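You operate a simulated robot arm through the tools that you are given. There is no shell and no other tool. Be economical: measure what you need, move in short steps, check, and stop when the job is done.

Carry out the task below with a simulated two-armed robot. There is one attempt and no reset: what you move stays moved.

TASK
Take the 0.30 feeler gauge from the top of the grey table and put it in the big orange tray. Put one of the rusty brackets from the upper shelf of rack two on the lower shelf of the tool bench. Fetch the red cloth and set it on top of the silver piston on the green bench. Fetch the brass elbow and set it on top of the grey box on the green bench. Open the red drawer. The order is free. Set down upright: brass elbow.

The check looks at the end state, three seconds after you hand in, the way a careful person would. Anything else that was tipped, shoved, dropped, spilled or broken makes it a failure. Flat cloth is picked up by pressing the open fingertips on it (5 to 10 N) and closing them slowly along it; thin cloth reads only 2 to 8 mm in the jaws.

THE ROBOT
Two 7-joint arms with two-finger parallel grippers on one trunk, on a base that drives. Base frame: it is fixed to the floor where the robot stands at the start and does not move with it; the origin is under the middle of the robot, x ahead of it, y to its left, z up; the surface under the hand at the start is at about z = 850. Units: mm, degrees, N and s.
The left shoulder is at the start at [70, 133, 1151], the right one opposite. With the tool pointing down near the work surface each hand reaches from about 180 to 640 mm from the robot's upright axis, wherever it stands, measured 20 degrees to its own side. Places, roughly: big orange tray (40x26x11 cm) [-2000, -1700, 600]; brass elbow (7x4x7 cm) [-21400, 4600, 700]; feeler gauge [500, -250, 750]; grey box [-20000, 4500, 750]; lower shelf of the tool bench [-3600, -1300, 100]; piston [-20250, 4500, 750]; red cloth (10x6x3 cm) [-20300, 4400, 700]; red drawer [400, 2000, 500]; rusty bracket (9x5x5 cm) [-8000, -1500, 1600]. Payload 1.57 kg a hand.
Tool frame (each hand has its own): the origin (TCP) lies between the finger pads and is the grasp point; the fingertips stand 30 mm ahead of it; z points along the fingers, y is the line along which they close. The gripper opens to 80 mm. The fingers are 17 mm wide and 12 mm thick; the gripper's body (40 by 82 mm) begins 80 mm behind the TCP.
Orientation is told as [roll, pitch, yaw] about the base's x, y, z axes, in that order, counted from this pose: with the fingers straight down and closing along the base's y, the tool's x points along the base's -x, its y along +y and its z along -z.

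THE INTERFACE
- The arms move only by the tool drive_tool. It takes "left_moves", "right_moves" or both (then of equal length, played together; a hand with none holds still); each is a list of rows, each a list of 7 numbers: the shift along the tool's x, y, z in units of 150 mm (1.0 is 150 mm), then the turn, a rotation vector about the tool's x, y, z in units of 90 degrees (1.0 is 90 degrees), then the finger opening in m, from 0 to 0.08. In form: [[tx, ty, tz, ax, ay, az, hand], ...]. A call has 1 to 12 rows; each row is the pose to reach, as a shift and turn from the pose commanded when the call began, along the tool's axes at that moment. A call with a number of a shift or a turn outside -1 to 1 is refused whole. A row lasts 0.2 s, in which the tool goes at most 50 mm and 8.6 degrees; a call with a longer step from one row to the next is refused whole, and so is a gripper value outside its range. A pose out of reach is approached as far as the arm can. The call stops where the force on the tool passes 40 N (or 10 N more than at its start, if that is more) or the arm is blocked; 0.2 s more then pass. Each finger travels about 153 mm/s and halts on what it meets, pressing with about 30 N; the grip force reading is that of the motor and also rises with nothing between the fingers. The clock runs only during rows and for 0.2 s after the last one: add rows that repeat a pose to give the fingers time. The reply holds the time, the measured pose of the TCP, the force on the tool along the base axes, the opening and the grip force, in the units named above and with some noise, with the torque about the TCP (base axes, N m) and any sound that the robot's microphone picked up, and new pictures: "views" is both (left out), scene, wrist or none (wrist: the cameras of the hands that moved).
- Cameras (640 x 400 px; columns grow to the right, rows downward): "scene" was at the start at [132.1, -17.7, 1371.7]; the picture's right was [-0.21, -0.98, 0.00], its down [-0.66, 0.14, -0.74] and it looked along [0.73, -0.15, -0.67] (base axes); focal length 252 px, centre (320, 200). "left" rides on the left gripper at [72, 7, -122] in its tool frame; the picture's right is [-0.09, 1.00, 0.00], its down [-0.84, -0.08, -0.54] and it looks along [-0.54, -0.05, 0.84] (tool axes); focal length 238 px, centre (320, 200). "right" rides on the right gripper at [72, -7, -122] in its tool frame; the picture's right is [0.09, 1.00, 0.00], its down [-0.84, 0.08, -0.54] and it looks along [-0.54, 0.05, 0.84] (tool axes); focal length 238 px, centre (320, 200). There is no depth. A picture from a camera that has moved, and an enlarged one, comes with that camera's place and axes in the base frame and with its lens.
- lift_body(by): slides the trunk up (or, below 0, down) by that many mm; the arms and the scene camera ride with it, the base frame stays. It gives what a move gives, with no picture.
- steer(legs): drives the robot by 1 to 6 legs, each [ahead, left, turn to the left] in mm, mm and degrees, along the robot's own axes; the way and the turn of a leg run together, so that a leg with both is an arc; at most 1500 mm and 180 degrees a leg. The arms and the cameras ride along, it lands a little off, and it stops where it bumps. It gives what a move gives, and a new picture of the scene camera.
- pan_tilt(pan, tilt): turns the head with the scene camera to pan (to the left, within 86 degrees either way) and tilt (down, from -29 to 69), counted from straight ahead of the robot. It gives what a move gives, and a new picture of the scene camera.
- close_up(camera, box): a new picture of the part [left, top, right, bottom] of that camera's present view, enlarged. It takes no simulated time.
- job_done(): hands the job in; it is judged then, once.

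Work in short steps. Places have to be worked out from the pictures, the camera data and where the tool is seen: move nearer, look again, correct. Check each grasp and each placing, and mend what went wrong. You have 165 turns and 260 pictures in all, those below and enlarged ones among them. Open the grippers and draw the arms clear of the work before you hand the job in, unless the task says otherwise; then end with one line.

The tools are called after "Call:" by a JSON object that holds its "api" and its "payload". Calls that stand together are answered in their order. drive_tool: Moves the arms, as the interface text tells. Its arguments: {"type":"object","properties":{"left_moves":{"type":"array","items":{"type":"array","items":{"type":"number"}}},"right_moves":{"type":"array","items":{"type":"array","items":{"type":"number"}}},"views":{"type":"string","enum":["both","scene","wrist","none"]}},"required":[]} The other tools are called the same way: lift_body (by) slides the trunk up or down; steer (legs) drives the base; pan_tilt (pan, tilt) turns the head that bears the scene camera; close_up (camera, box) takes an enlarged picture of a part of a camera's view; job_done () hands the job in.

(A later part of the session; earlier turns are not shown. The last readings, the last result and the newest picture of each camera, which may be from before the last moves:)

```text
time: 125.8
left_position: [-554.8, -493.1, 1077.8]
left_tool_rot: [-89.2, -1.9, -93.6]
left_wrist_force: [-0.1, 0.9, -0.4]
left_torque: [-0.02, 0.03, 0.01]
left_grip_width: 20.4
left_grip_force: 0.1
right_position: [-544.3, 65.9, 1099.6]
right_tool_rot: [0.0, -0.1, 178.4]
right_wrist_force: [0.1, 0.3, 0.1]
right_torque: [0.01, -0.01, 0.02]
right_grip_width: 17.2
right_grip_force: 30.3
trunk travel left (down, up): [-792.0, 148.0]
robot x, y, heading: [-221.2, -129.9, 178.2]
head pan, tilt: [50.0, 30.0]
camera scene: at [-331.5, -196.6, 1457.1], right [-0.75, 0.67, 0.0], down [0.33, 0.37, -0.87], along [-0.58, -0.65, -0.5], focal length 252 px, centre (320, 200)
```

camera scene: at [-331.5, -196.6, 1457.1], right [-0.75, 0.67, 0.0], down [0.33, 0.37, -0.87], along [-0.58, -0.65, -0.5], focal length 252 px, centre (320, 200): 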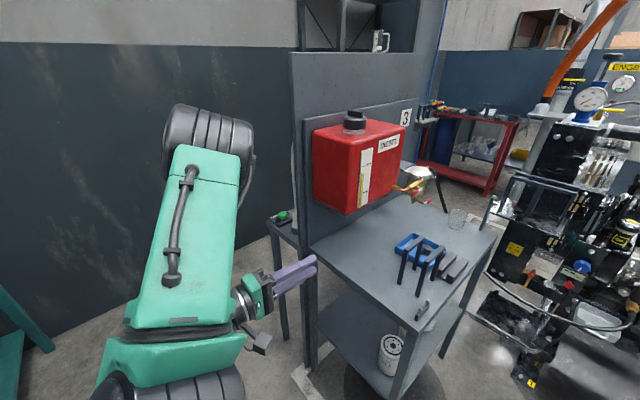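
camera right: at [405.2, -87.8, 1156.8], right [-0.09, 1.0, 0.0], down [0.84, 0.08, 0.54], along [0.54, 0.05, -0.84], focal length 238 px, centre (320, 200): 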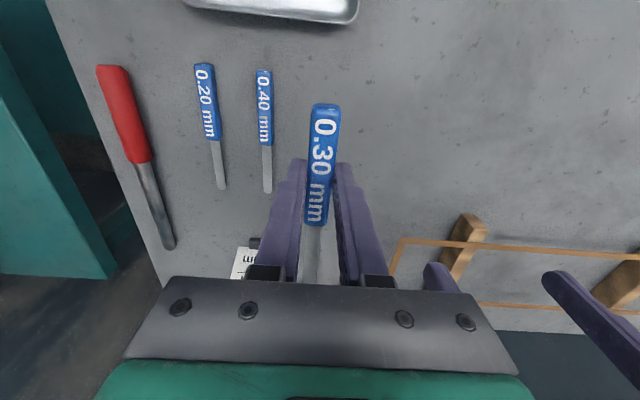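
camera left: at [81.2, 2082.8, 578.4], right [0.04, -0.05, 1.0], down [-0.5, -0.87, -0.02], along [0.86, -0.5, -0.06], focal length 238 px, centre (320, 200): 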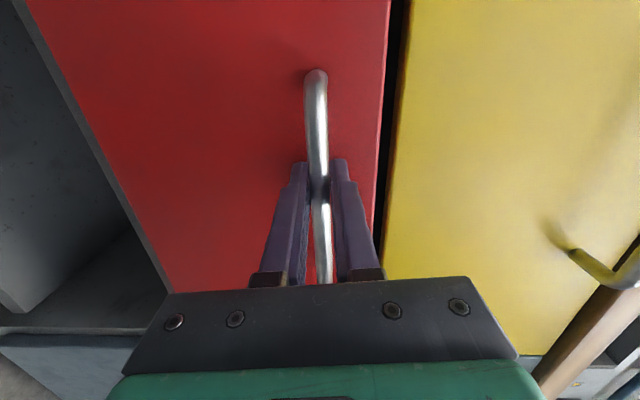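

Good, the fingers point forward. Now I'm pitching down along the mirrored path, 60° first.

Call:
{"api": "drive_tool", "payload": {"left_moves": [[0, 0, 0, -0.07, 0.07, 0.07, 0.02], [0, 0, 0, -0.128, 0.128, 0.128, 0.02], [0, 0, 0, -0.183, 0.183, 0.183, 0.02], [0, 0, 0, -0.238, 0.238, 0.238, 0.02], [0, 0, 0, -0.29, 0.29, 0.29, 0.02], [0, 0, 0, -0.34, 0.34, 0.34, 0.02], [0, 0, 0, -0.385, 0.385, 0.385, 0.02]], "views": "none"}}

Call:
{"api": "drive_tool", "payload": {"left_moves": [[0, 0, 0, -0.048, 0.048, 0.048, 0.02], [0, 0, 0, -0.096, 0.096, 0.096, 0.02], [0, 0, 0, -0.144, 0.144, 0.144, 0.02], [0, 0, 0, -0.192, 0.192, 0.192, 0.02], [0, 0, 0, -0.24, 0.24, 0.24, 0.02], [0, 0, 0, -0.288, 0.288, 0.288, 0.02], [0, 0, 0, -0.336, 0.336, 0.336, 0.02], [0, 0, 0, -0.385, 0.385, 0.385, 0.02]], "views": "scene"}}

```text
refused: row 1 steps farther than a row can; nothing moved
```

```text
time: 127.7
left_position: [-554.2, -493.2, 1077.7]
left_tool_rot: [-42.9, -20.2, -139.6]
left_wrist_force: [-0.5, 0.5, -0.5]
left_torque: [0.0, -0.01, 0.02]
left_grip_width: 20.1
left_grip_force: 0.1
right_position: [-544.1, 66.2, 1098.6]
right_tool_rot: [0.2, 0.0, 178.4]
right_wrist_force: [-0.2, -0.1, -0.6]
right_torque: [-0.03, -0.02, -0.02]
right_grip_width: 16.9
right_grip_force: 29.8
trunk travel left (down, up): [-792.0, 148.0]
robot x, y, heading: [-224.8, -133.1, 178.2]
head pan, tilt: [50.0, 30.0]
camera scene: at [-332.5, -196.2, 1457.0], right [-0.75, 0.67, 0.0], down [0.33, 0.37, -0.87], along [-0.58, -0.65, -0.5], focal length 252 px, centre (320, 200)
```

scene: 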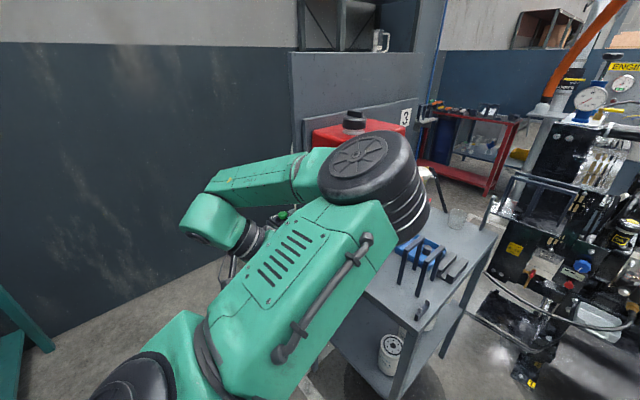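

The elbow flips inward again. I'm reverting that, and will pitch down about the other axis instead (ending at yaw +90).

Call:
{"api": "drive_tool", "payload": {"left_moves": [[0, 0, 0, 0.048, -0.048, -0.048, 0.02], [0, 0, 0, 0.096, -0.096, -0.096, 0.02], [0, 0, 0, 0.144, -0.144, -0.144, 0.02], [0, 0, 0, 0.192, -0.192, -0.192, 0.02], [0, 0, 0, 0.24, -0.24, -0.24, 0.02], [0, 0, 0, 0.288, -0.288, -0.288, 0.02], [0, 0, 0, 0.336, -0.336, -0.336, 0.02], [0, 0, 0, 0.385, -0.385, -0.385, 0.02]], "views": "none"}}

Call:
{"api": "drive_tool", "payload": {"left_moves": [[0, 0, 0, -0.09, 0, 0, 0.02], [0, 0, 0, -0.18, 0, 0, 0.02], [0, 0, 0, -0.27, 0, 0, 0.02], [0, 0, 0, -0.36, 0, 0, 0.02], [0, 0, 0, -0.45, 0, 0, 0.02], [0, 0, 0, -0.54, 0, 0, 0.02], [0, 0, 0, -0.63, 0, 0, 0.02], [0, 0, 0, -0.72, 0, 0, 0.02], [0, 0, 0, -0.81, 0, 0, 0.02], [0, 0, 0, -0.9, 0, 0, 0.02], [0, 0, 0, -0.99, 0, 0, 0.02]], "views": "scene"}}

```text
time: 129.4
left_position: [-553.4, -494.8, 1076.4]
left_tool_rot: [-89.3, -1.8, -93.6]
left_wrist_force: [-0.7, -0.8, -0.7]
left_torque: [0.01, -0.01, 0.01]
left_grip_width: 20.1
left_grip_force: 0.1
right_position: [-543.7, 64.6, 1099.5]
right_tool_rot: [0.0, -0.1, 178.4]
right_wrist_force: [-0.2, -1.3, -0.3]
right_torque: [0.02, 0.0, -0.02]
right_grip_width: 17.0
right_grip_force: 29.3
trunk travel left (down, up): [-792.0, 148.0]
robot x, y, heading: [-222.6, -127.6, 178.0]
head pan, tilt: [50.0, 30.0]
```

```text
time: 131.8
left_position: [-553.3, -494.7, 1076.4]
left_tool_rot: [-0.5, -0.3, -92.9]
left_wrist_force: [0.1, -0.7, -0.3]
left_torque: [-0.01, 0.01, 0.0]
left_grip_width: 20.0
left_grip_force: 0.0
right_position: [-543.5, 65.8, 1098.9]
right_tool_rot: [0.1, 0.0, 178.4]
right_wrist_force: [-1.1, -0.4, -1.3]
right_torque: [0.06, -0.01, -0.02]
right_grip_width: 16.9
right_grip_force: 30.1
trunk travel left (down, up): [-792.0, 148.0]
robot x, y, heading: [-218.5, -131.3, 178.2]
head pan, tilt: [50.0, 30.0]
camera scene: at [-332.9, -197.0, 1457.0], right [-0.75, 0.67, 0.0], down [0.33, 0.37, -0.87], along [-0.58, -0.65, -0.5], focal length 252 px, centre (320, 200)
```

scene: 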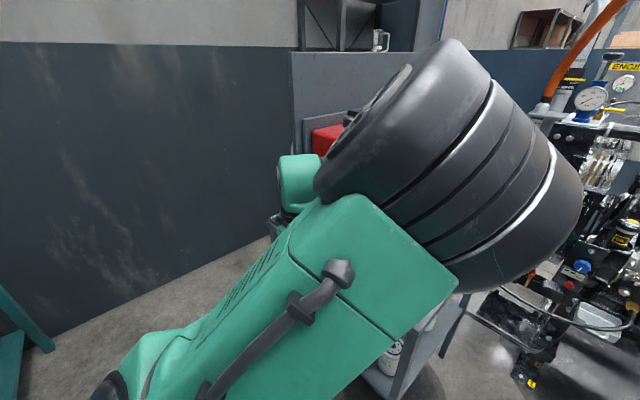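

It's pointing down at robot-yaw +90 with the elbow high. I'm yawing back to 0 from this side while bringing the hand inward.

Call:
{"api": "drive_tool", "payload": {"left_moves": [[0, 0, 0, 0, 0, 0.09, 0.02], [0, 0, 0, 0, 0, 0.18, 0.02], [0, 0, 0, 0, 0, 0.27, 0.02], [0, 0, 0, 0, 0, 0.36, 0.02], [0, 0, 0, 0, 0, 0.45, 0.02], [0, 0, 0, 0, 0, 0.54, 0.02], [0, 0, 0, 0, 0, 0.63, 0.02], [0, 0, 0, 0, 0, 0.72, 0.02], [0, 0, 0, 0, 0, 0.81, 0.02], [0, 0, 0, 0, 0, 0.9, 0.02], [0, 0, 0, 0, 0, 0.97, 0.02]], "views": "scene"}}

```text
time: 134.2
left_position: [-550.8, -496.7, 1074.7]
left_tool_rot: [0.6, -0.1, 179.9]
left_wrist_force: [-0.9, 0.4, 0.6]
left_torque: [-0.04, 0.05, 0.01]
left_grip_width: 20.0
left_grip_force: 0.2
right_position: [-543.5, 64.7, 1098.8]
right_tool_rot: [0.0, -0.1, 178.4]
right_wrist_force: [-0.6, 0.4, -0.4]
right_torque: [0.01, 0.0, -0.02]
right_grip_width: 16.7
right_grip_force: 29.9
trunk travel left (down, up): [-792.0, 148.0]
robot x, y, heading: [-224.6, -131.6, 178.2]
head pan, tilt: [50.0, 30.0]
camera scene: at [-331.7, -197.2, 1457.1], right [-0.75, 0.67, 0.0], down [0.33, 0.37, -0.87], along [-0.58, -0.65, -0.5], focal length 252 px, centre (320, 200)
```

scene: 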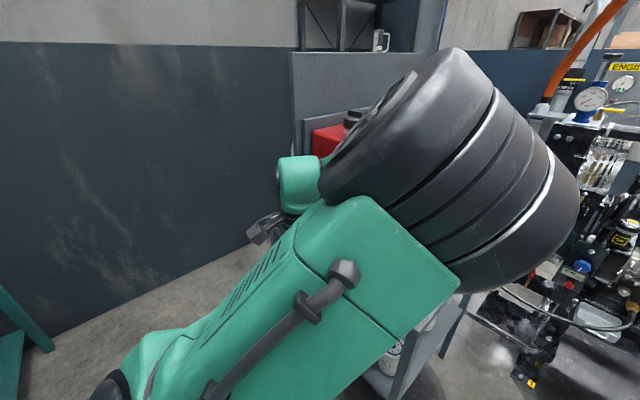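

The elbow stays high and inside; laterally this is compact enough. I'm checking the forward view from here.

Call:
{"api": "pan_tilt", "payload": {"pan": 0, "tilt": 25}}

```text
time: 135.4
left_position: [-551.0, -493.9, 1073.8]
left_tool_rot: [0.5, -0.2, 180.0]
left_wrist_force: [0.0, 0.5, -0.1]
left_torque: [-0.01, 0.0, 0.0]
left_grip_width: 19.7
left_grip_force: 0.1
right_position: [-543.3, 65.6, 1099.5]
right_tool_rot: [0.0, -0.1, 178.4]
right_wrist_force: [-0.2, -0.1, -0.5]
right_torque: [-0.01, -0.02, -0.01]
right_grip_width: 16.5
right_grip_force: 30.4
trunk travel left (down, up): [-792.0, 148.0]
robot x, y, heading: [-218.9, -128.8, 178.0]
head pan, tilt: [0.0, 25.0]
camera scene: at [-363.6, -127.0, 1465.0], right [0.03, 1.0, 0.0], down [0.42, -0.01, -0.91], along [-0.91, 0.03, -0.42], focal length 252 px, centre (320, 200)
```

scene: 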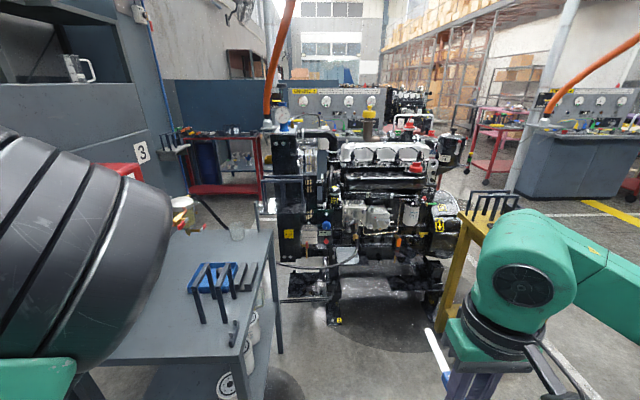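

The gap route is narrower but short. I'm sliding left (−y) behind the board to y≈−1350 in steps.

Call:
{"api": "steer", "payload": {"legs": [[-20, 0, 2], [0, 500, 0], [0, 700, 0]]}}

```text
time: 142.2
left_position: [-524.1, -1694.7, 1074.4]
left_tool_rot: [0.4, -0.1, -178.8]
left_wrist_force: [0.6, -0.7, 0.6]
left_torque: [0.01, -0.03, -0.02]
left_grip_width: 20.1
left_grip_force: 0.0
right_position: [-528.9, -1134.4, 1099.9]
right_tool_rot: [0.0, -0.1, 179.6]
right_wrist_force: [-0.3, 0.0, 0.0]
right_torque: [-0.02, -0.01, -0.01]
right_grip_width: 16.7
right_grip_force: 29.8
trunk travel left (down, up): [-792.0, 148.0]
robot x, y, heading: [-202.5, -1322.3, 179.6]
head pan, tilt: [0.0, 25.0]
camera scene: at [-345.3, -1322.3, 1465.0], right [0.01, 1.0, 0.0], down [0.42, 0.0, -0.91], along [-0.91, 0.01, -0.42], focal length 252 px, centre (320, 200)
```

scene: 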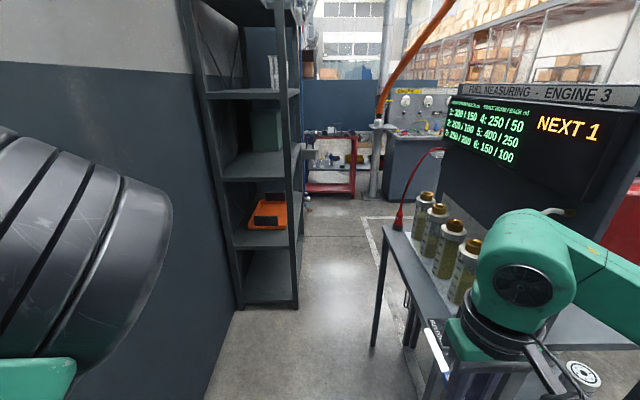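

The corridor behind the board opens onto rack 3, with the orange tray on its shelf at z≈575. I'm moving ahead 650 mm to look closer.

Call:
{"api": "steer", "payload": {"legs": [[650, -30, 0]]}}

Call:
{"api": "close_up", "payload": {"camera": "scene", "box": [160, 120, 360, 340]}}

```text
time: 145.7
left_position: [-1154.7, -1658.7, 1072.8]
left_tool_rot: [0.2, -0.2, -178.7]
left_wrist_force: [-0.2, -0.3, 0.8]
left_torque: [-0.02, 0.01, -0.02]
left_grip_width: 20.0
left_grip_force: 0.2
right_position: [-1158.2, -1098.7, 1098.7]
right_tool_rot: [0.0, -0.2, 179.5]
right_wrist_force: [0.2, -0.3, -0.6]
right_torque: [-0.02, 0.01, -0.01]
right_grip_width: 17.0
right_grip_force: 29.9
trunk travel left (down, up): [-792.0, 148.0]
robot x, y, heading: [-829.8, -1287.7, 179.2]
head pan, tilt: [0.0, 25.0]
camera scene: at [-975.0, -1286.9, 1465.2], right [0.01, 1.0, 0.0], down [0.42, 0.0, -0.91], along [-0.91, 0.01, -0.42], focal length 252 px, centre (320, 200)
```

scene: 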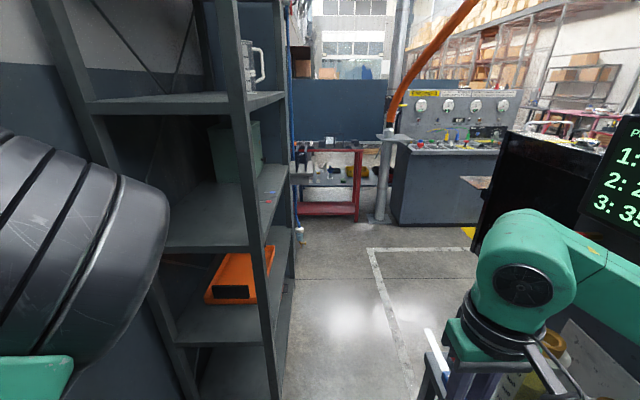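

```text
1.82 times, centred on (260, 230) of scene
camera zoom: at [-975.0, -1286.9, 1465.2], right [0.01, 1.0, 0.0], down [0.42, 0.0, -0.91], along [-0.91, 0.01, -0.42], focal length 458 px, centre (429, 146)
```

zoom: 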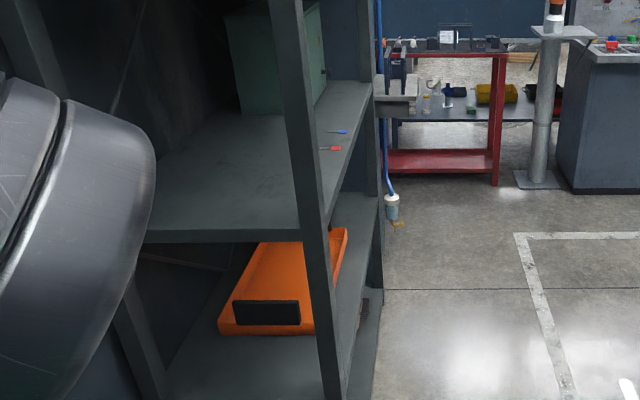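

The tray's long axis runs along x, spanning about y −1786…−1526, x −1807…−2207. I'll enter from the rack's open end. First I'm turning the right hand (yaw −90) while shifting it inward, away from the bottles.

Call:
{"api": "drive_tool", "payload": {"right_moves": [[0, 0.3, 0, 0, 0, 0, 0], [0, 0.6, 0, 0, 0, 0.09, 0], [0, 0.6, 0, 0, 0, 0.18, 0], [0, 0.6, 0, 0, 0, 0.27, 0], [0, 0.6, 0, 0, 0, 0.36, 0], [0, 0.6, 0, 0, 0, 0.45, 0], [0, 0.6, 0, 0, 0, 0.54, 0], [0, 0.6, 0, 0, 0, 0.63, 0], [0, 0.6, 0, 0, 0, 0.72, 0], [0, 0.6, 0, 0, 0, 0.81, 0], [0, 0.6, 0, 0, 0, 0.9, 0], [0, 0.6, 0, 0, 0, 0.99, 0]], "views": "none"}}

Call:
{"api": "drive_tool", "payload": {"right_moves": [[0, 0, 0, -0.09, 0, 0, 0], [0, 0, 0, -0.18, 0, 0, 0], [0, 0, 0, -0.27, 0, 0, 0], [0, 0, 0, -0.36, 0, 0, 0], [0, 0, 0, -0.45, 0, 0, 0], [0, 0, 0, -0.54, 0, 0, 0], [0, 0, 0, -0.6, 0, 0, 0]], "views": "both"}}

```text
time: 148.3
left_position: [-1154.2, -1658.6, 1072.0]
left_tool_rot: [0.1, -0.2, -178.6]
left_wrist_force: [-1.5, -0.9, 0.1]
left_torque: [0.0, -0.03, 0.01]
left_grip_width: 20.2
left_grip_force: 0.0
right_position: [-1160.1, -1187.7, 1099.0]
right_tool_rot: [0.0, -0.1, 90.1]
right_wrist_force: [-0.4, -0.9, -0.7]
right_torque: [-0.01, -0.03, 0.02]
right_grip_width: 16.8
right_grip_force: 30.0
trunk travel left (down, up): [-792.0, 148.0]
robot x, y, heading: [-831.9, -1286.9, 179.3]
head pan, tilt: [0.0, 25.0]
```

```text
time: 149.9
left_position: [-1154.0, -1659.1, 1073.4]
left_tool_rot: [0.1, -0.2, -178.5]
left_wrist_force: [-0.2, -0.3, 0.3]
left_torque: [-0.04, -0.01, -0.03]
left_grip_width: 20.2
left_grip_force: 0.0
right_position: [-1160.5, -1188.6, 1099.0]
right_tool_rot: [35.2, 0.1, 90.4]
right_wrist_force: [-0.1, 0.4, -0.5]
right_torque: [-0.02, -0.04, 0.04]
right_grip_width: 16.8
right_grip_force: 29.6
right hand out of reach, approached as far as the arm can: row 5, 6, 7
trunk travel left (down, up): [-792.0, 148.0]
robot x, y, heading: [-834.5, -1291.5, 179.2]
head pan, tilt: [0.0, 25.0]
camera scene: at [-975.7, -1286.8, 1465.1], right [0.01, 1.0, 0.0], down [0.42, -0.01, -0.91], along [-0.91, 0.01, -0.42], focal length 252 px, centre (320, 200)
camera right: at [-1083.6, -1260.3, 1194.8], right [-0.81, -0.1, 0.57], down [0.24, 0.84, 0.49], along [-0.53, 0.54, -0.66], focal length 238 px, centre (320, 200)
```

scene: 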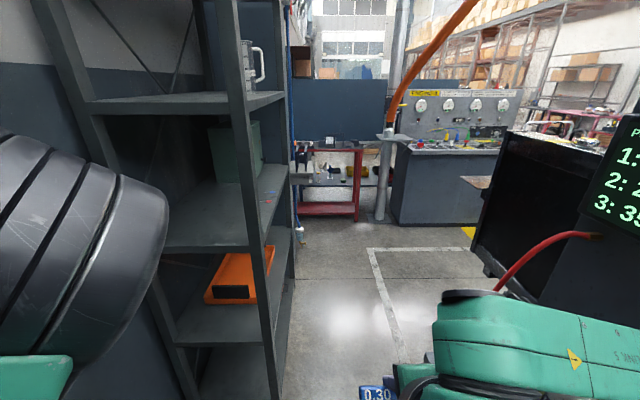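
right: 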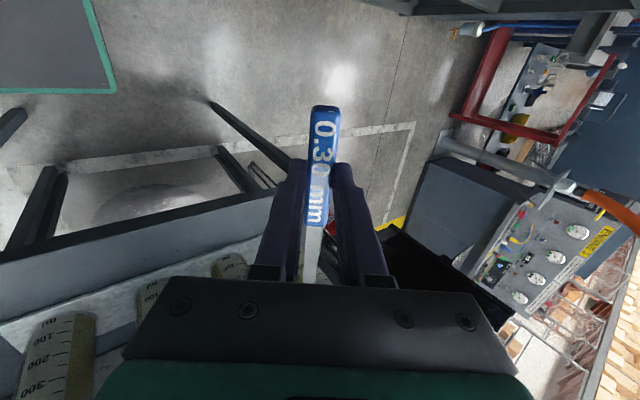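

Tilt reached 35° so far; it should allow more when extended. I'm driving to (−1280, −1360) with heading ≈190°.

Call:
{"api": "steer", "payload": {"legs": [[440, 70, 0], [0, 0, 11]]}}

```text
time: 153.3
left_position: [-1516.1, -1776.5, 1073.1]
left_tool_rot: [0.3, -0.1, -167.8]
left_wrist_force: [-0.2, -0.1, 0.5]
left_torque: [-0.01, 0.03, 0.01]
left_grip_width: 19.9
left_grip_force: 0.0
right_position: [-1608.1, -1315.5, 1098.3]
right_tool_rot: [35.1, 0.0, 101.1]
right_wrist_force: [-0.9, -0.1, -0.9]
right_torque: [0.05, -0.01, 0.02]
right_grip_width: 16.9
right_grip_force: 29.7
trunk travel left (down, up): [-792.0, 148.0]
robot x, y, heading: [-1269.5, -1350.6, -170.0]
head pan, tilt: [0.0, 25.0]
camera scene: at [-1409.7, -1377.5, 1465.0], right [-0.18, 0.98, 0.0], down [0.42, 0.07, -0.91], along [-0.89, -0.16, -0.42], focal length 252 px, centre (320, 200)
```

scene: 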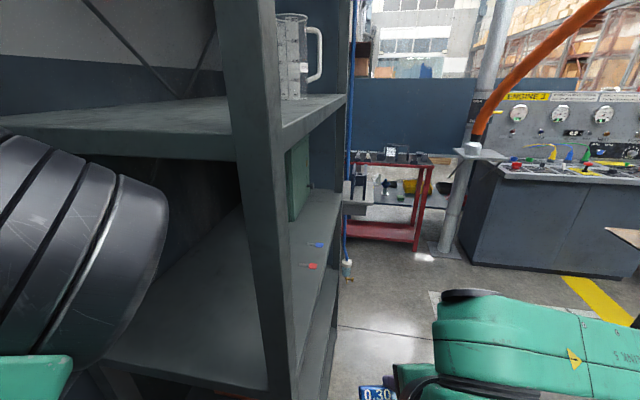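

I'm lowering the trunk 350 mm to bring the hand to the tray's shelf level, then looking.

Call:
{"api": "lift_body", "payload": {"by": -350}}

Call:
{"api": "pan_tilt", "payload": {"pan": 12, "tilt": 40}}

```text
time: 156.7
left_position: [-1515.1, -1777.8, 723.5]
left_tool_rot: [0.1, -0.1, -167.9]
left_wrist_force: [0.1, 0.1, 0.3]
left_torque: [0.02, 0.0, 0.01]
left_grip_width: 19.9
left_grip_force: 0.0
right_position: [-1608.1, -1316.1, 748.6]
right_tool_rot: [35.2, 0.0, 101.1]
right_wrist_force: [0.6, -0.5, -0.6]
right_torque: [-0.01, 0.03, -0.01]
right_grip_width: 17.1
right_grip_force: 30.1
trunk travel left (down, up): [-442.0, 498.0]
robot x, y, heading: [-1271.9, -1349.4, -169.9]
head pan, tilt: [0.0, 25.0]
```

```text
time: 157.5
left_position: [-1515.1, -1777.8, 721.8]
left_tool_rot: [0.1, -0.2, -167.8]
left_wrist_force: [0.5, -0.3, 0.7]
left_torque: [-0.01, -0.01, 0.03]
left_grip_width: 20.2
left_grip_force: 0.1
right_position: [-1608.7, -1315.5, 747.3]
right_tool_rot: [35.1, 0.0, 101.2]
right_wrist_force: [0.6, -0.2, -0.3]
right_torque: [-0.01, 0.01, -0.02]
right_grip_width: 17.0
right_grip_force: 30.0
trunk travel left (down, up): [-442.0, 498.0]
robot x, y, heading: [-1271.3, -1347.3, -170.0]
head pan, tilt: [12.0, 40.0]
camera scene: at [-1397.1, -1394.0, 1091.8], right [-0.38, 0.93, 0.0], down [0.6, 0.24, -0.77], along [-0.71, -0.29, -0.64], focal length 252 px, centre (320, 200)
```

scene: 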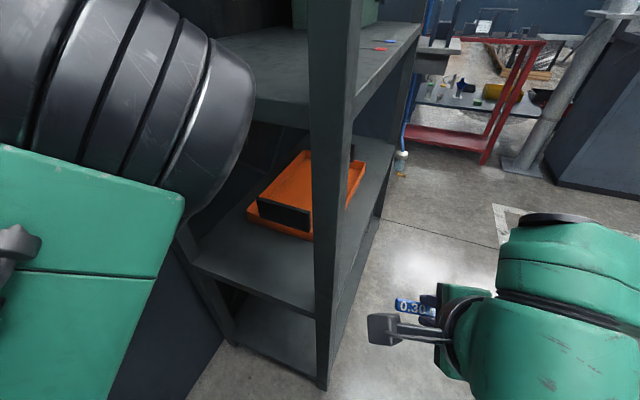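

The tray's shelf is lower and deeper than I thought (z≈450, tray x −1910…−2310), so end entry is too far. I'll go round to the rack front. I'm raising the trunk and checking the gap to the bottle stand on the right.

Call:
{"api": "lift_body", "payload": {"by": 350}}

Call:
{"api": "pan_tilt", "payload": {"pan": -40, "tilt": 55}}

```text
time: 160.9
left_position: [-1515.1, -1777.9, 1072.8]
left_tool_rot: [0.1, -0.3, -167.8]
left_wrist_force: [0.3, 0.4, -0.4]
left_torque: [-0.01, 0.03, 0.0]
left_grip_width: 20.0
left_grip_force: 0.0
right_position: [-1608.3, -1315.8, 1099.5]
right_tool_rot: [35.2, 0.0, 101.1]
right_wrist_force: [-1.6, -0.6, -0.5]
right_torque: [-0.05, 0.0, -0.02]
right_grip_width: 16.9
right_grip_force: 29.5
trunk travel left (down, up): [-792.0, 148.0]
robot x, y, heading: [-1270.5, -1354.3, -170.0]
head pan, tilt: [12.0, 40.0]
```

```text
time: 162.1
left_position: [-1515.2, -1777.8, 1072.3]
left_tool_rot: [0.1, -0.2, -167.9]
left_wrist_force: [-0.9, 0.1, -0.4]
left_torque: [0.04, 0.0, 0.01]
left_grip_width: 20.0
left_grip_force: 0.1
right_position: [-1608.7, -1315.7, 1099.3]
right_tool_rot: [35.2, -0.1, 101.1]
right_wrist_force: [-0.3, -0.5, -0.6]
right_torque: [0.0, 0.03, 0.01]
right_grip_width: 16.8
right_grip_force: 30.7
trunk travel left (down, up): [-792.0, 148.0]
robot x, y, heading: [-1270.0, -1349.6, -169.9]
head pan, tilt: [-40.0, 55.0]
camera scene: at [-1380.9, -1326.2, 1421.0], right [0.5, 0.87, 0.0], down [0.71, -0.41, -0.57], along [-0.5, 0.29, -0.82], focal length 252 px, centre (320, 200)
```

scene: 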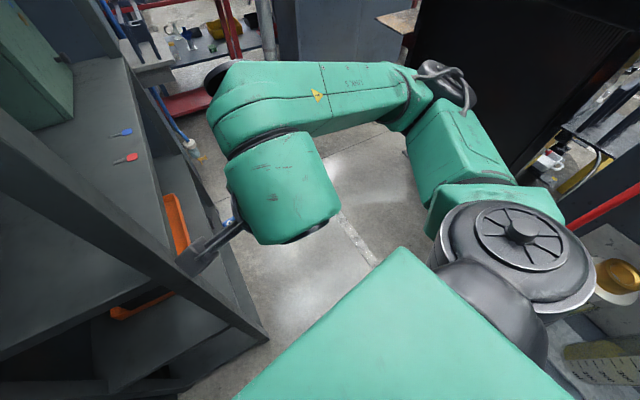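

The gap between rack corner and bottle stand is about 570 mm. I'll pass it diagonally at heading ≈120° with the arms raised above the bottles. First I'm raising, backing up and turning.

Call:
{"api": "lift_body", "payload": {"by": 140}}

Call:
{"api": "steer", "payload": {"legs": [[-200, 20, 0], [0, 0, -70]]}}

Call:
{"api": "pan_tilt", "payload": {"pan": 0, "tilt": 45}}

```text
time: 163.8
left_position: [-1515.5, -1777.5, 1213.1]
left_tool_rot: [0.2, -0.1, -167.8]
left_wrist_force: [-0.5, -0.7, 0.7]
left_torque: [0.0, 0.02, -0.01]
left_grip_width: 19.8
left_grip_force: 0.0
right_position: [-1608.7, -1315.8, 1238.0]
right_tool_rot: [35.2, 0.0, 101.1]
right_wrist_force: [-0.1, 0.5, -0.7]
right_torque: [-0.02, -0.01, 0.02]
right_grip_width: 17.1
right_grip_force: 29.2
trunk travel left (down, up): [-932.0, 8.0]
robot x, y, heading: [-1272.5, -1354.2, -169.6]
head pan, tilt: [-40.0, 55.0]
```

```text
time: 168.4
left_position: [-1549.4, -1252.1, 1211.8]
left_tool_rot: [0.2, -0.2, 122.5]
left_wrist_force: [0.5, -0.5, -0.4]
left_torque: [0.0, -0.01, 0.01]
left_grip_width: 20.3
left_grip_force: 0.0
right_position: [-1148.3, -1006.4, 1238.7]
right_tool_rot: [35.2, 0.1, 31.4]
right_wrist_force: [-0.7, -0.3, -1.3]
right_torque: [-0.02, 0.0, -0.02]
right_grip_width: 16.9
right_grip_force: 29.6
trunk travel left (down, up): [-932.0, 8.0]
robot x, y, heading: [-1065.2, -1339.4, 120.1]
head pan, tilt: [-40.0, 55.0]
camera scene: at [-1079.2, -1223.4, 1561.0], right [0.99, -0.17, 0.0], down [-0.14, -0.81, -0.57], along [0.1, 0.57, -0.82], focal length 252 px, centre (320, 200)
```

scene: 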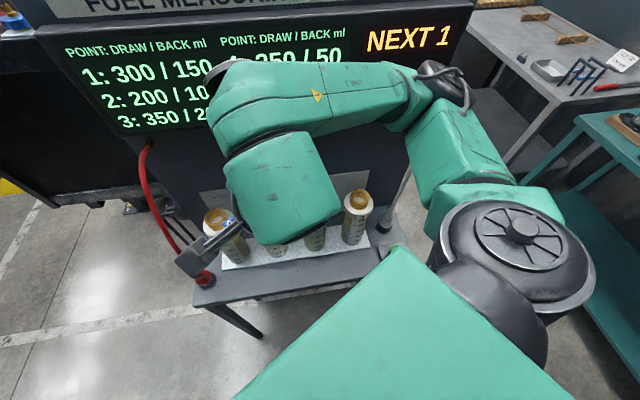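

```text
time: 169.5
left_position: [-1548.1, -1252.5, 1211.4]
left_tool_rot: [0.2, -0.2, 122.4]
left_wrist_force: [0.1, 0.0, -0.3]
left_torque: [-0.03, -0.01, 0.01]
left_grip_width: 20.2
left_grip_force: 0.0
right_position: [-1148.8, -1005.6, 1238.5]
right_tool_rot: [35.3, 0.0, 31.3]
right_wrist_force: [0.3, -0.3, -0.7]
right_torque: [-0.02, 0.05, 0.02]
right_grip_width: 17.0
right_grip_force: 30.0
trunk travel left (down, up): [-932.0, 8.0]
robot x, y, heading: [-1062.6, -1335.8, 120.7]
head pan, tilt: [0.0, 45.0]
camera scene: at [-1131.9, -1224.1, 1574.4], right [0.86, 0.5, 0.0], down [0.36, -0.61, -0.71], along [-0.36, 0.61, -0.71], focal length 252 px, centre (320, 200)
```

scene: 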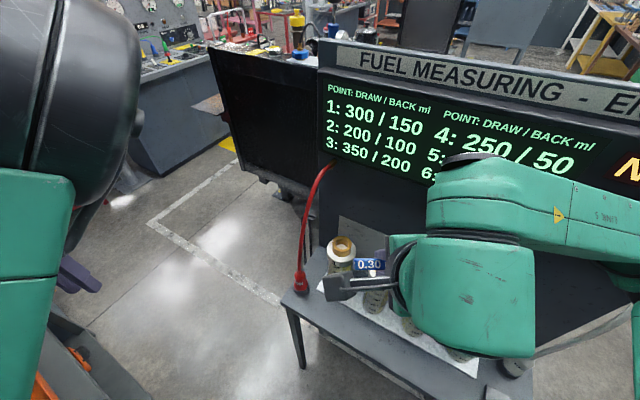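

The stand's corner is confirmed at (−1372, −996). I'm driving diagonally through the gap, first part.

Call:
{"api": "steer", "payload": {"legs": [[35, 185, 0], [200, 107, 0], [200, 107, 0]]}}

```text
time: 172.6
left_position: [-1922.5, -1201.1, 1210.7]
left_tool_rot: [-0.2, 0.0, 121.8]
left_wrist_force: [0.1, 0.6, -0.6]
left_torque: [-0.06, -0.02, 0.03]
left_grip_width: 20.0
left_grip_force: 0.1
right_position: [-1518.8, -960.1, 1238.0]
right_tool_rot: [35.0, 0.0, 30.7]
right_wrist_force: [0.0, -0.5, -0.3]
right_torque: [-0.02, -0.04, 0.0]
right_grip_width: 16.9
right_grip_force: 29.6
trunk travel left (down, up): [-932.0, 8.0]
robot x, y, heading: [-1433.8, -1295.2, 119.6]
head pan, tilt: [0.0, 45.0]
stopped in leg 3: the robot was blocked; the commanded pose is now the measured one
camera scene: at [-1505.2, -1177.9, 1574.1], right [0.87, 0.49, 0.0], down [0.35, -0.62, -0.71], along [-0.35, 0.61, -0.71], focal length 252 px, centre (320, 200)
```

scene: 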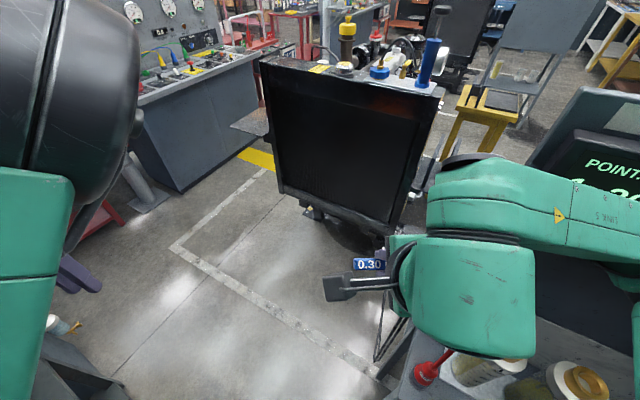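

Blocked. I'm looking down at both sides to see which edge is in contact.

Call:
{"api": "pan_tilt", "payload": {"pan": 60, "tilt": 69}}

Call:
{"api": "pan_tilt", "payload": {"pan": -15, "tilt": 69}}

```text
time: 173.9
left_position: [-1920.3, -1203.9, 1211.4]
left_tool_rot: [0.0, -0.1, 121.9]
left_wrist_force: [-0.2, 0.2, 0.7]
left_torque: [0.0, 0.0, -0.03]
left_grip_width: 20.2
left_grip_force: 0.1
right_position: [-1516.1, -961.6, 1238.7]
right_tool_rot: [35.2, 0.0, 30.7]
right_wrist_force: [-0.2, -0.2, -0.8]
right_torque: [0.01, 0.0, -0.03]
right_grip_width: 16.8
right_grip_force: 30.1
trunk travel left (down, up): [-932.0, 8.0]
robot x, y, heading: [-1434.6, -1296.8, 119.4]
head pan, tilt: [60.0, 68.8]
camera scene: at [-1517.9, -1250.4, 1545.6], right [0.01, 1.0, 0.0], down [0.93, -0.01, -0.36], along [-0.36, 0.0, -0.93], focal length 252 px, centre (320, 200)
```

scene: 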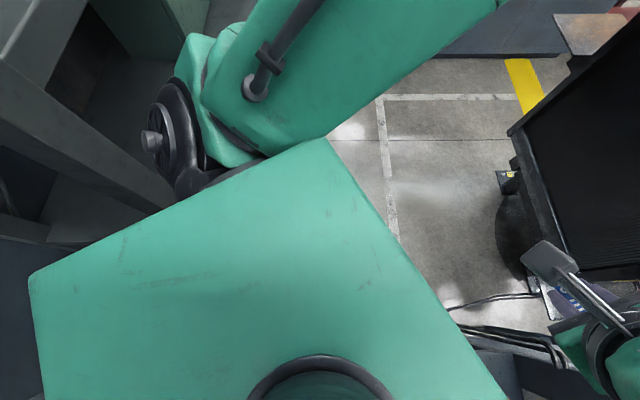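

```text
time: 175.3
left_position: [-1918.9, -1203.6, 1213.1]
left_tool_rot: [0.0, -0.2, 121.8]
left_wrist_force: [0.0, -0.1, 0.4]
left_torque: [-0.01, 0.0, 0.0]
left_grip_width: 20.2
left_grip_force: 0.0
right_position: [-1515.5, -962.6, 1238.5]
right_tool_rot: [35.2, 0.0, 30.7]
right_wrist_force: [0.0, -0.4, -0.6]
right_torque: [0.0, 0.02, 0.01]
right_grip_width: 17.1
right_grip_force: 30.2
trunk travel left (down, up): [-932.0, 8.0]
robot x, y, heading: [-1436.3, -1293.4, 119.7]
head pan, tilt: [-15.0, 68.8]
camera scene: at [-1475.6, -1197.2, 1545.6], right [0.97, 0.25, 0.0], down [0.24, -0.9, -0.36], along [-0.09, 0.35, -0.93], focal length 252 px, centre (320, 200)
```

scene: 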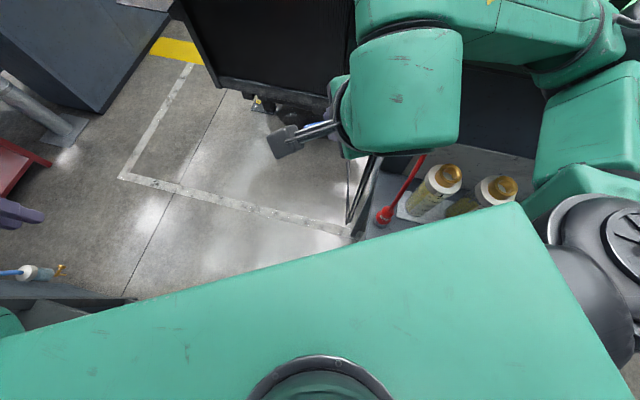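

The torso is wide at the shoulders, so I'll pass sideways instead: face ~59° and slide left so the thin dimension crosses the gap.

Call:
{"api": "steer", "payload": {"legs": [[-132, -80, 0], [0, 0, -60.5], [0, 250, 0]]}}

```text
time: 180.8
left_position: [-1671.6, -779.1, 1213.1]
left_tool_rot: [0.2, -0.2, 61.3]
left_wrist_force: [0.1, -1.0, 0.5]
left_torque: [-0.02, 0.02, 0.01]
left_grip_width: 19.8
left_grip_force: 0.2
right_position: [-1260.2, -1012.3, 1238.8]
right_tool_rot: [35.2, 0.2, -29.7]
right_wrist_force: [0.4, -0.7, -0.6]
right_torque: [0.0, 0.02, 0.01]
right_grip_width: 17.2
right_grip_force: 30.2
trunk travel left (down, up): [-932.0, 8.0]
robot x, y, heading: [-1514.7, -1243.0, 58.9]
head pan, tilt: [-15.0, 68.8]
camera scene: at [-1444.8, -1162.8, 1545.5], right [0.7, -0.72, 0.0], down [-0.67, -0.65, -0.36], along [0.26, 0.25, -0.93], focal length 252 px, centre (320, 200)
```

scene: 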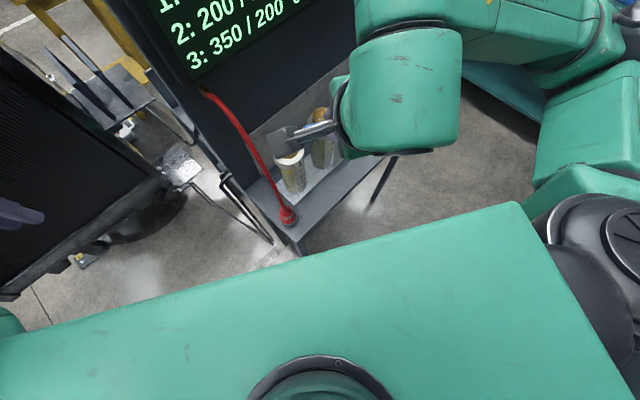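

I'm through the middle of the gap. I'm continuing left 200, then arcing to heading 90 and sliding along the lane in front of rack 3.

Call:
{"api": "steer", "payload": {"legs": [[0, 220, 0], [0, 250, 31]]}}

Call:
{"api": "pan_tilt", "payload": {"pan": 0, "tilt": 35}}

```text
time: 184.0
left_position: [-2304.7, -742.7, 1214.4]
left_tool_rot: [0.2, -0.1, 91.6]
left_wrist_force: [-0.6, -0.3, 0.2]
left_torque: [0.02, 0.04, 0.0]
left_grip_width: 19.9
left_grip_force: 0.1
right_position: [-1832.8, -735.5, 1237.7]
right_tool_rot: [35.3, 0.2, 0.6]
right_wrist_force: [-0.1, 1.9, -0.8]
right_torque: [0.01, 0.05, 0.01]
right_grip_width: 16.8
right_grip_force: 30.7
trunk travel left (down, up): [-932.0, 8.0]
robot x, y, heading: [-1936.8, -1058.1, 89.6]
head pan, tilt: [-15.0, 68.8]
camera scene: at [-1915.9, -959.5, 1545.5], right [0.96, -0.27, 0.0], down [-0.25, -0.9, -0.36], along [0.09, 0.35, -0.93], focal length 252 px, centre (320, 200)
```

scene: 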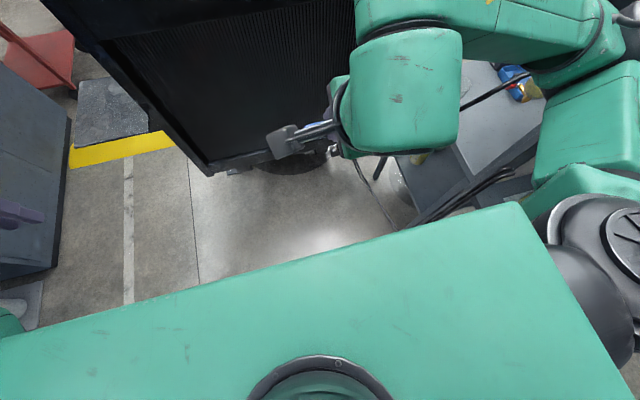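

```text
time: 185.0
left_position: [-2308.7, -743.2, 1212.2]
left_tool_rot: [-0.1, -0.2, 91.6]
left_wrist_force: [0.0, -0.2, 0.5]
left_torque: [-0.01, 0.01, 0.0]
left_grip_width: 20.1
left_grip_force: 0.1
right_position: [-1837.6, -736.7, 1239.8]
right_tool_rot: [35.2, 0.0, 0.5]
right_wrist_force: [-0.1, 0.7, -0.6]
right_torque: [-0.02, 0.01, 0.02]
right_grip_width: 17.2
right_grip_force: 29.8
trunk travel left (down, up): [-932.0, 8.0]
robot x, y, heading: [-1938.4, -1067.3, 89.3]
head pan, tilt: [0.0, 35.0]
camera scene: at [-1935.5, -926.0, 1589.2], right [1.0, -0.01, 0.0], down [-0.01, -0.57, -0.82], along [0.01, 0.82, -0.57], focal length 252 px, centre (320, 200)
```

scene: 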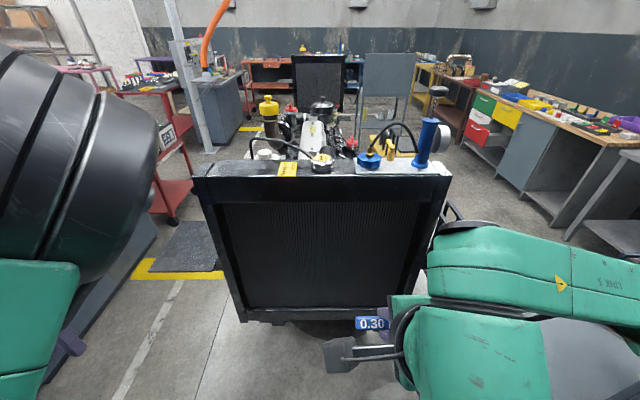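

Through, with a wide lane here. I'm moving out 260 mm and turning round to face the rack (heading −90).

Call:
{"api": "steer", "payload": {"legs": [[270, 40, 0], [0, 0, 90], [0, 0, 90]]}}

Call:
{"api": "pan_tilt", "payload": {"pan": -15, "tilt": 45}}

```text
time: 194.6
left_position: [-1591.5, -1104.5, 1212.6]
left_tool_rot: [-0.1, -0.2, -86.5]
left_wrist_force: [-0.1, 0.1, 0.1]
left_torque: [0.02, 0.0, -0.01]
left_grip_width: 19.9
left_grip_force: 0.1
right_position: [-2062.0, -1126.4, 1238.8]
right_tool_rot: [35.2, 0.0, -177.6]
right_wrist_force: [-0.3, 0.5, -1.1]
right_torque: [0.0, -0.01, -0.01]
right_grip_width: 17.1
right_grip_force: 29.9
trunk travel left (down, up): [-932.0, 8.0]
robot x, y, heading: [-1972.8, -798.7, -88.6]
head pan, tilt: [0.0, 35.0]
camera scene: at [-1970.5, -935.0, 1589.3], right [-1.0, -0.02, 0.0], down [-0.01, 0.57, -0.82], along [0.02, -0.82, -0.57], focal length 252 px, centre (320, 200)
```

scene: 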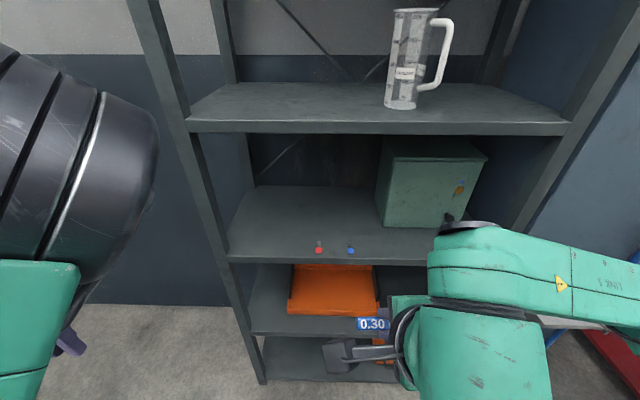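

```text
time: 195.4
left_position: [-1591.0, -1103.0, 1211.7]
left_tool_rot: [0.0, -0.2, -86.5]
left_wrist_force: [1.0, -1.1, 0.1]
left_torque: [0.01, -0.02, -0.03]
left_grip_width: 19.8
left_grip_force: 0.0
right_position: [-2062.4, -1126.3, 1238.5]
right_tool_rot: [35.2, 0.0, -177.6]
right_wrist_force: [-0.3, 0.1, 0.3]
right_torque: [0.01, 0.0, 0.01]
right_grip_width: 16.7
right_grip_force: 30.6
trunk travel left (down, up): [-932.0, 8.0]
robot x, y, heading: [-1971.8, -792.4, -88.4]
head pan, tilt: [-15.0, 45.0]
camera scene: at [-1991.4, -925.9, 1574.5], right [-0.97, 0.24, 0.0], down [0.17, 0.69, -0.71], along [-0.17, -0.69, -0.71], focal length 252 px, centre (320, 200)
```

scene: 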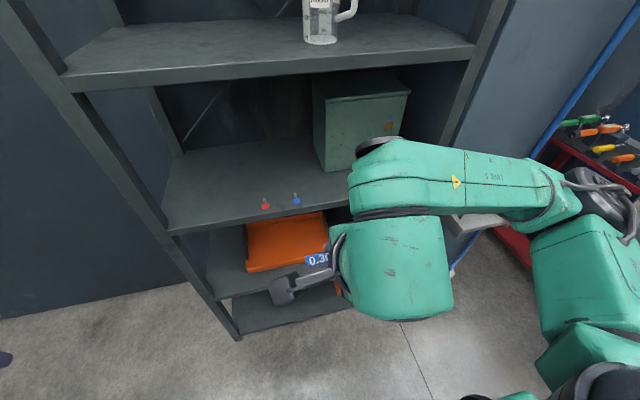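

The shelf under the tray is at z≈572; the tray spans x −1815…−2208 with its front at y≈−1530. I'm lowering the trunk 500 mm and extending/tilting the right hand.

Call:
{"api": "lift_body", "payload": {"by": -400}}

Call:
{"api": "lift_body", "payload": {"by": -100}}

Call:
{"api": "drive_tool", "payload": {"right_moves": [[0, 0.18, 0.13, 0, 0, 0, 0], [0, 0.36, 0.26, 0, 0, 0, 0], [0, 0.547, 0.38, -0.05, 0, 0, 0], [0, 0.547, 0.38, -0.14, 0, 0, 0], [0, 0.547, 0.38, -0.23, 0, 0, 0], [0, 0.547, 0.38, -0.3, 0, 0, 0]], "views": "scene"}}

```text
time: 199.2
left_position: [-1591.0, -1103.5, 812.6]
left_tool_rot: [0.0, -0.3, -86.6]
left_wrist_force: [0.6, 0.5, 0.1]
left_torque: [0.03, 0.0, -0.01]
left_grip_width: 19.9
left_grip_force: 0.0
right_position: [-2061.9, -1125.1, 837.8]
right_tool_rot: [35.2, 0.0, -177.6]
right_wrist_force: [-1.2, -0.1, -0.4]
right_torque: [-0.02, 0.01, -0.01]
right_grip_width: 17.1
right_grip_force: 29.8
trunk travel left (down, up): [-532.0, 408.0]
robot x, y, heading: [-1969.9, -795.5, -88.5]
head pan, tilt: [-15.0, 45.0]
```

```text
time: 200.6
left_position: [-1591.5, -1104.1, 711.6]
left_tool_rot: [0.0, -0.1, -86.5]
left_wrist_force: [0.4, 0.4, -0.6]
left_torque: [0.02, 0.02, 0.02]
left_grip_width: 19.7
left_grip_force: 0.1
right_position: [-2061.2, -1126.2, 738.1]
right_tool_rot: [35.2, 0.0, -177.6]
right_wrist_force: [-0.4, -1.2, -0.2]
right_torque: [0.0, 0.02, 0.01]
right_grip_width: 16.9
right_grip_force: 30.0
trunk travel left (down, up): [-432.0, 508.0]
robot x, y, heading: [-1971.4, -792.4, -88.7]
head pan, tilt: [-15.0, 45.0]
```

```text
time: 201.9
left_position: [-1590.5, -1102.9, 712.4]
left_tool_rot: [-0.1, -0.2, -86.5]
left_wrist_force: [0.4, 0.3, 0.0]
left_torque: [-0.04, 0.02, 0.0]
left_grip_width: 19.9
left_grip_force: 0.1
right_position: [-2056.0, -1225.4, 740.0]
right_tool_rot: [62.2, 0.0, -177.6]
right_wrist_force: [-0.4, -0.5, -0.8]
right_torque: [-0.01, -0.01, -0.02]
right_grip_width: 16.9
right_grip_force: 30.1
trunk travel left (down, up): [-432.0, 508.0]
robot x, y, heading: [-1974.0, -798.7, -88.3]
head pan, tilt: [-15.0, 45.0]
camera scene: at [-1990.8, -925.4, 1074.5], right [-0.97, 0.24, 0.0], down [0.17, 0.69, -0.71], along [-0.17, -0.69, -0.71], focal length 252 px, centre (320, 200)
```

scene: 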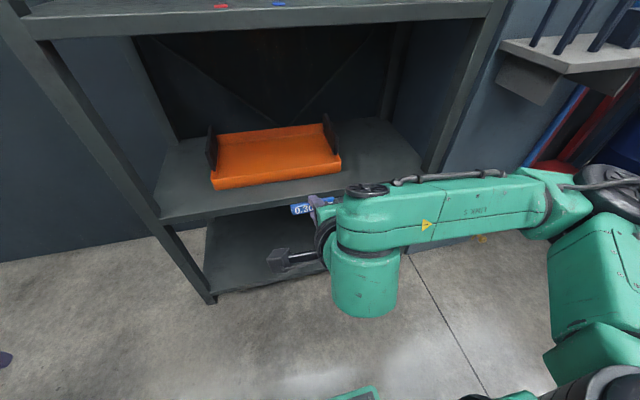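

The tray is a shallow orange one with black end handles, centred at about (−2013, −1652). I'm driving ahead 285 mm.

Call:
{"api": "steer", "payload": {"legs": [[285, 0, 0]]}}

Call:
{"api": "pan_tilt", "payload": {"pan": -5, "tilt": 48}}

```text
time: 203.9
left_position: [-1584.7, -1387.0, 711.5]
left_tool_rot: [-0.2, -0.3, -86.7]
left_wrist_force: [0.2, 0.2, -0.2]
left_torque: [0.02, 0.01, -0.03]
left_grip_width: 19.9
left_grip_force: 0.1
right_position: [-2052.2, -1506.5, 740.4]
right_tool_rot: [62.4, -0.1, -177.8]
right_wrist_force: [-0.6, 0.1, 0.1]
right_torque: [0.0, -0.04, 0.0]
right_grip_width: 17.1
right_grip_force: 29.9
trunk travel left (down, up): [-432.0, 508.0]
robot x, y, heading: [-1966.5, -1077.0, -88.8]
head pan, tilt: [-15.0, 45.0]
camera scene: at [-1984.2, -1206.2, 1074.8], right [-0.97, 0.24, 0.0], down [0.17, 0.68, -0.71], along [-0.17, -0.69, -0.71], focal length 252 px, centre (320, 200)
```

scene: 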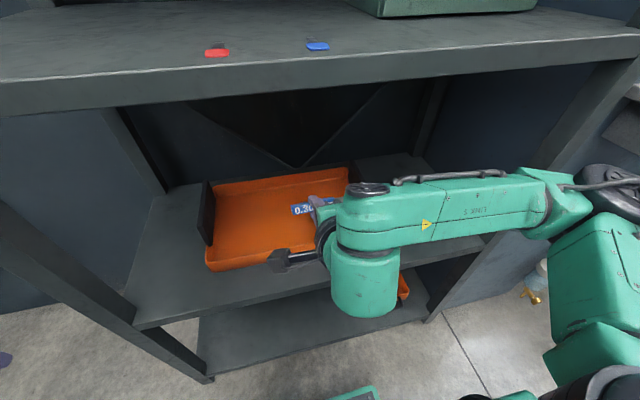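

```text
time: 204.6
left_position: [-1584.8, -1386.4, 711.3]
left_tool_rot: [-0.1, -0.3, -86.6]
left_wrist_force: [-0.7, 1.1, 0.6]
left_torque: [0.0, -0.03, 0.0]
left_grip_width: 19.9
left_grip_force: 0.0
right_position: [-2051.7, -1508.0, 740.6]
right_tool_rot: [62.3, -0.1, -177.8]
right_wrist_force: [0.5, -0.5, -0.6]
right_torque: [0.01, 0.0, -0.01]
right_grip_width: 16.6
right_grip_force: 30.2
trunk travel left (down, up): [-432.0, 508.0]
robot x, y, heading: [-1968.1, -1081.0, -88.8]
head pan, tilt: [-5.0, 48.0]
camera scene: at [-1970.4, -1206.2, 1070.6], right [-1.0, 0.07, 0.0], down [0.05, 0.74, -0.67], along [-0.05, -0.67, -0.74], focal length 252 px, centre (320, 200)
```

scene: 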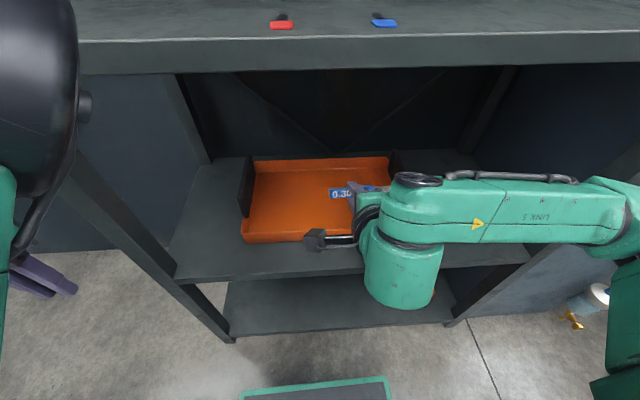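

Now I'm extending over the tray, reducing the tilt to about 42° so the gauge will slide off the fingers.

Call:
{"api": "drive_tool", "payload": {"right_moves": [[0.06, 0.12, 0.24, 0, 0, 0, 0], [0.13, 0.26, 0.49, 0, 0, 0, 0], [0.2, 0.39, 0.736, 0, 0, 0, 0], [0.2, 0.39, 0.736, 0.09, 0, 0, 0], [0.2, 0.39, 0.736, 0.18, 0, 0, 0], [0.2, 0.39, 0.736, 0.22, 0, 0, 0]], "views": "both"}}

```text
time: 206.0
left_position: [-1584.9, -1387.3, 711.4]
left_tool_rot: [-0.1, -0.3, -86.5]
left_wrist_force: [0.2, -0.2, -0.2]
left_torque: [0.01, 0.02, 0.03]
left_grip_width: 20.1
left_grip_force: 0.0
right_position: [-2018.4, -1629.9, 739.8]
right_tool_rot: [42.4, -0.1, -177.7]
right_wrist_force: [-0.6, 0.4, -0.4]
right_torque: [0.0, 0.0, -0.03]
right_grip_width: 17.1
right_grip_force: 30.5
trunk travel left (down, up): [-432.0, 508.0]
robot x, y, heading: [-1968.2, -1078.9, -88.6]
head pan, tilt: [-5.0, 48.0]
camera scene: at [-1970.5, -1205.8, 1070.6], right [-1.0, 0.07, 0.0], down [0.05, 0.74, -0.67], along [-0.05, -0.67, -0.74], focal length 252 px, centre (320, 200)
camera right: at [-1949.4, -1540.8, 825.6], right [0.12, -0.73, 0.67], down [-0.85, 0.28, 0.45], along [-0.52, -0.62, -0.59], focal length 238 px, centre (320, 200)
```

scene: 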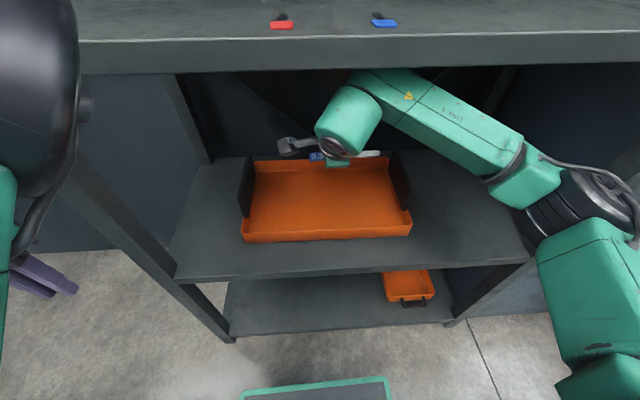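
right: 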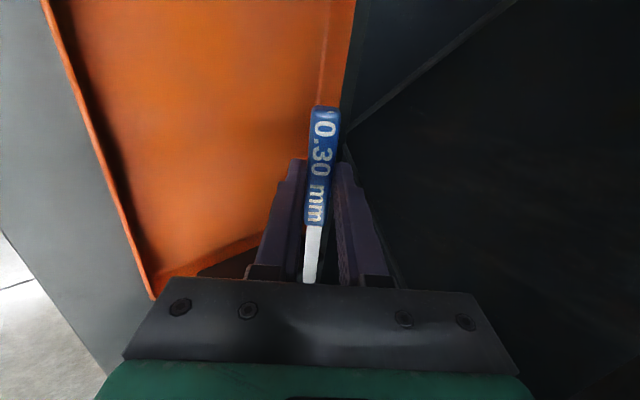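

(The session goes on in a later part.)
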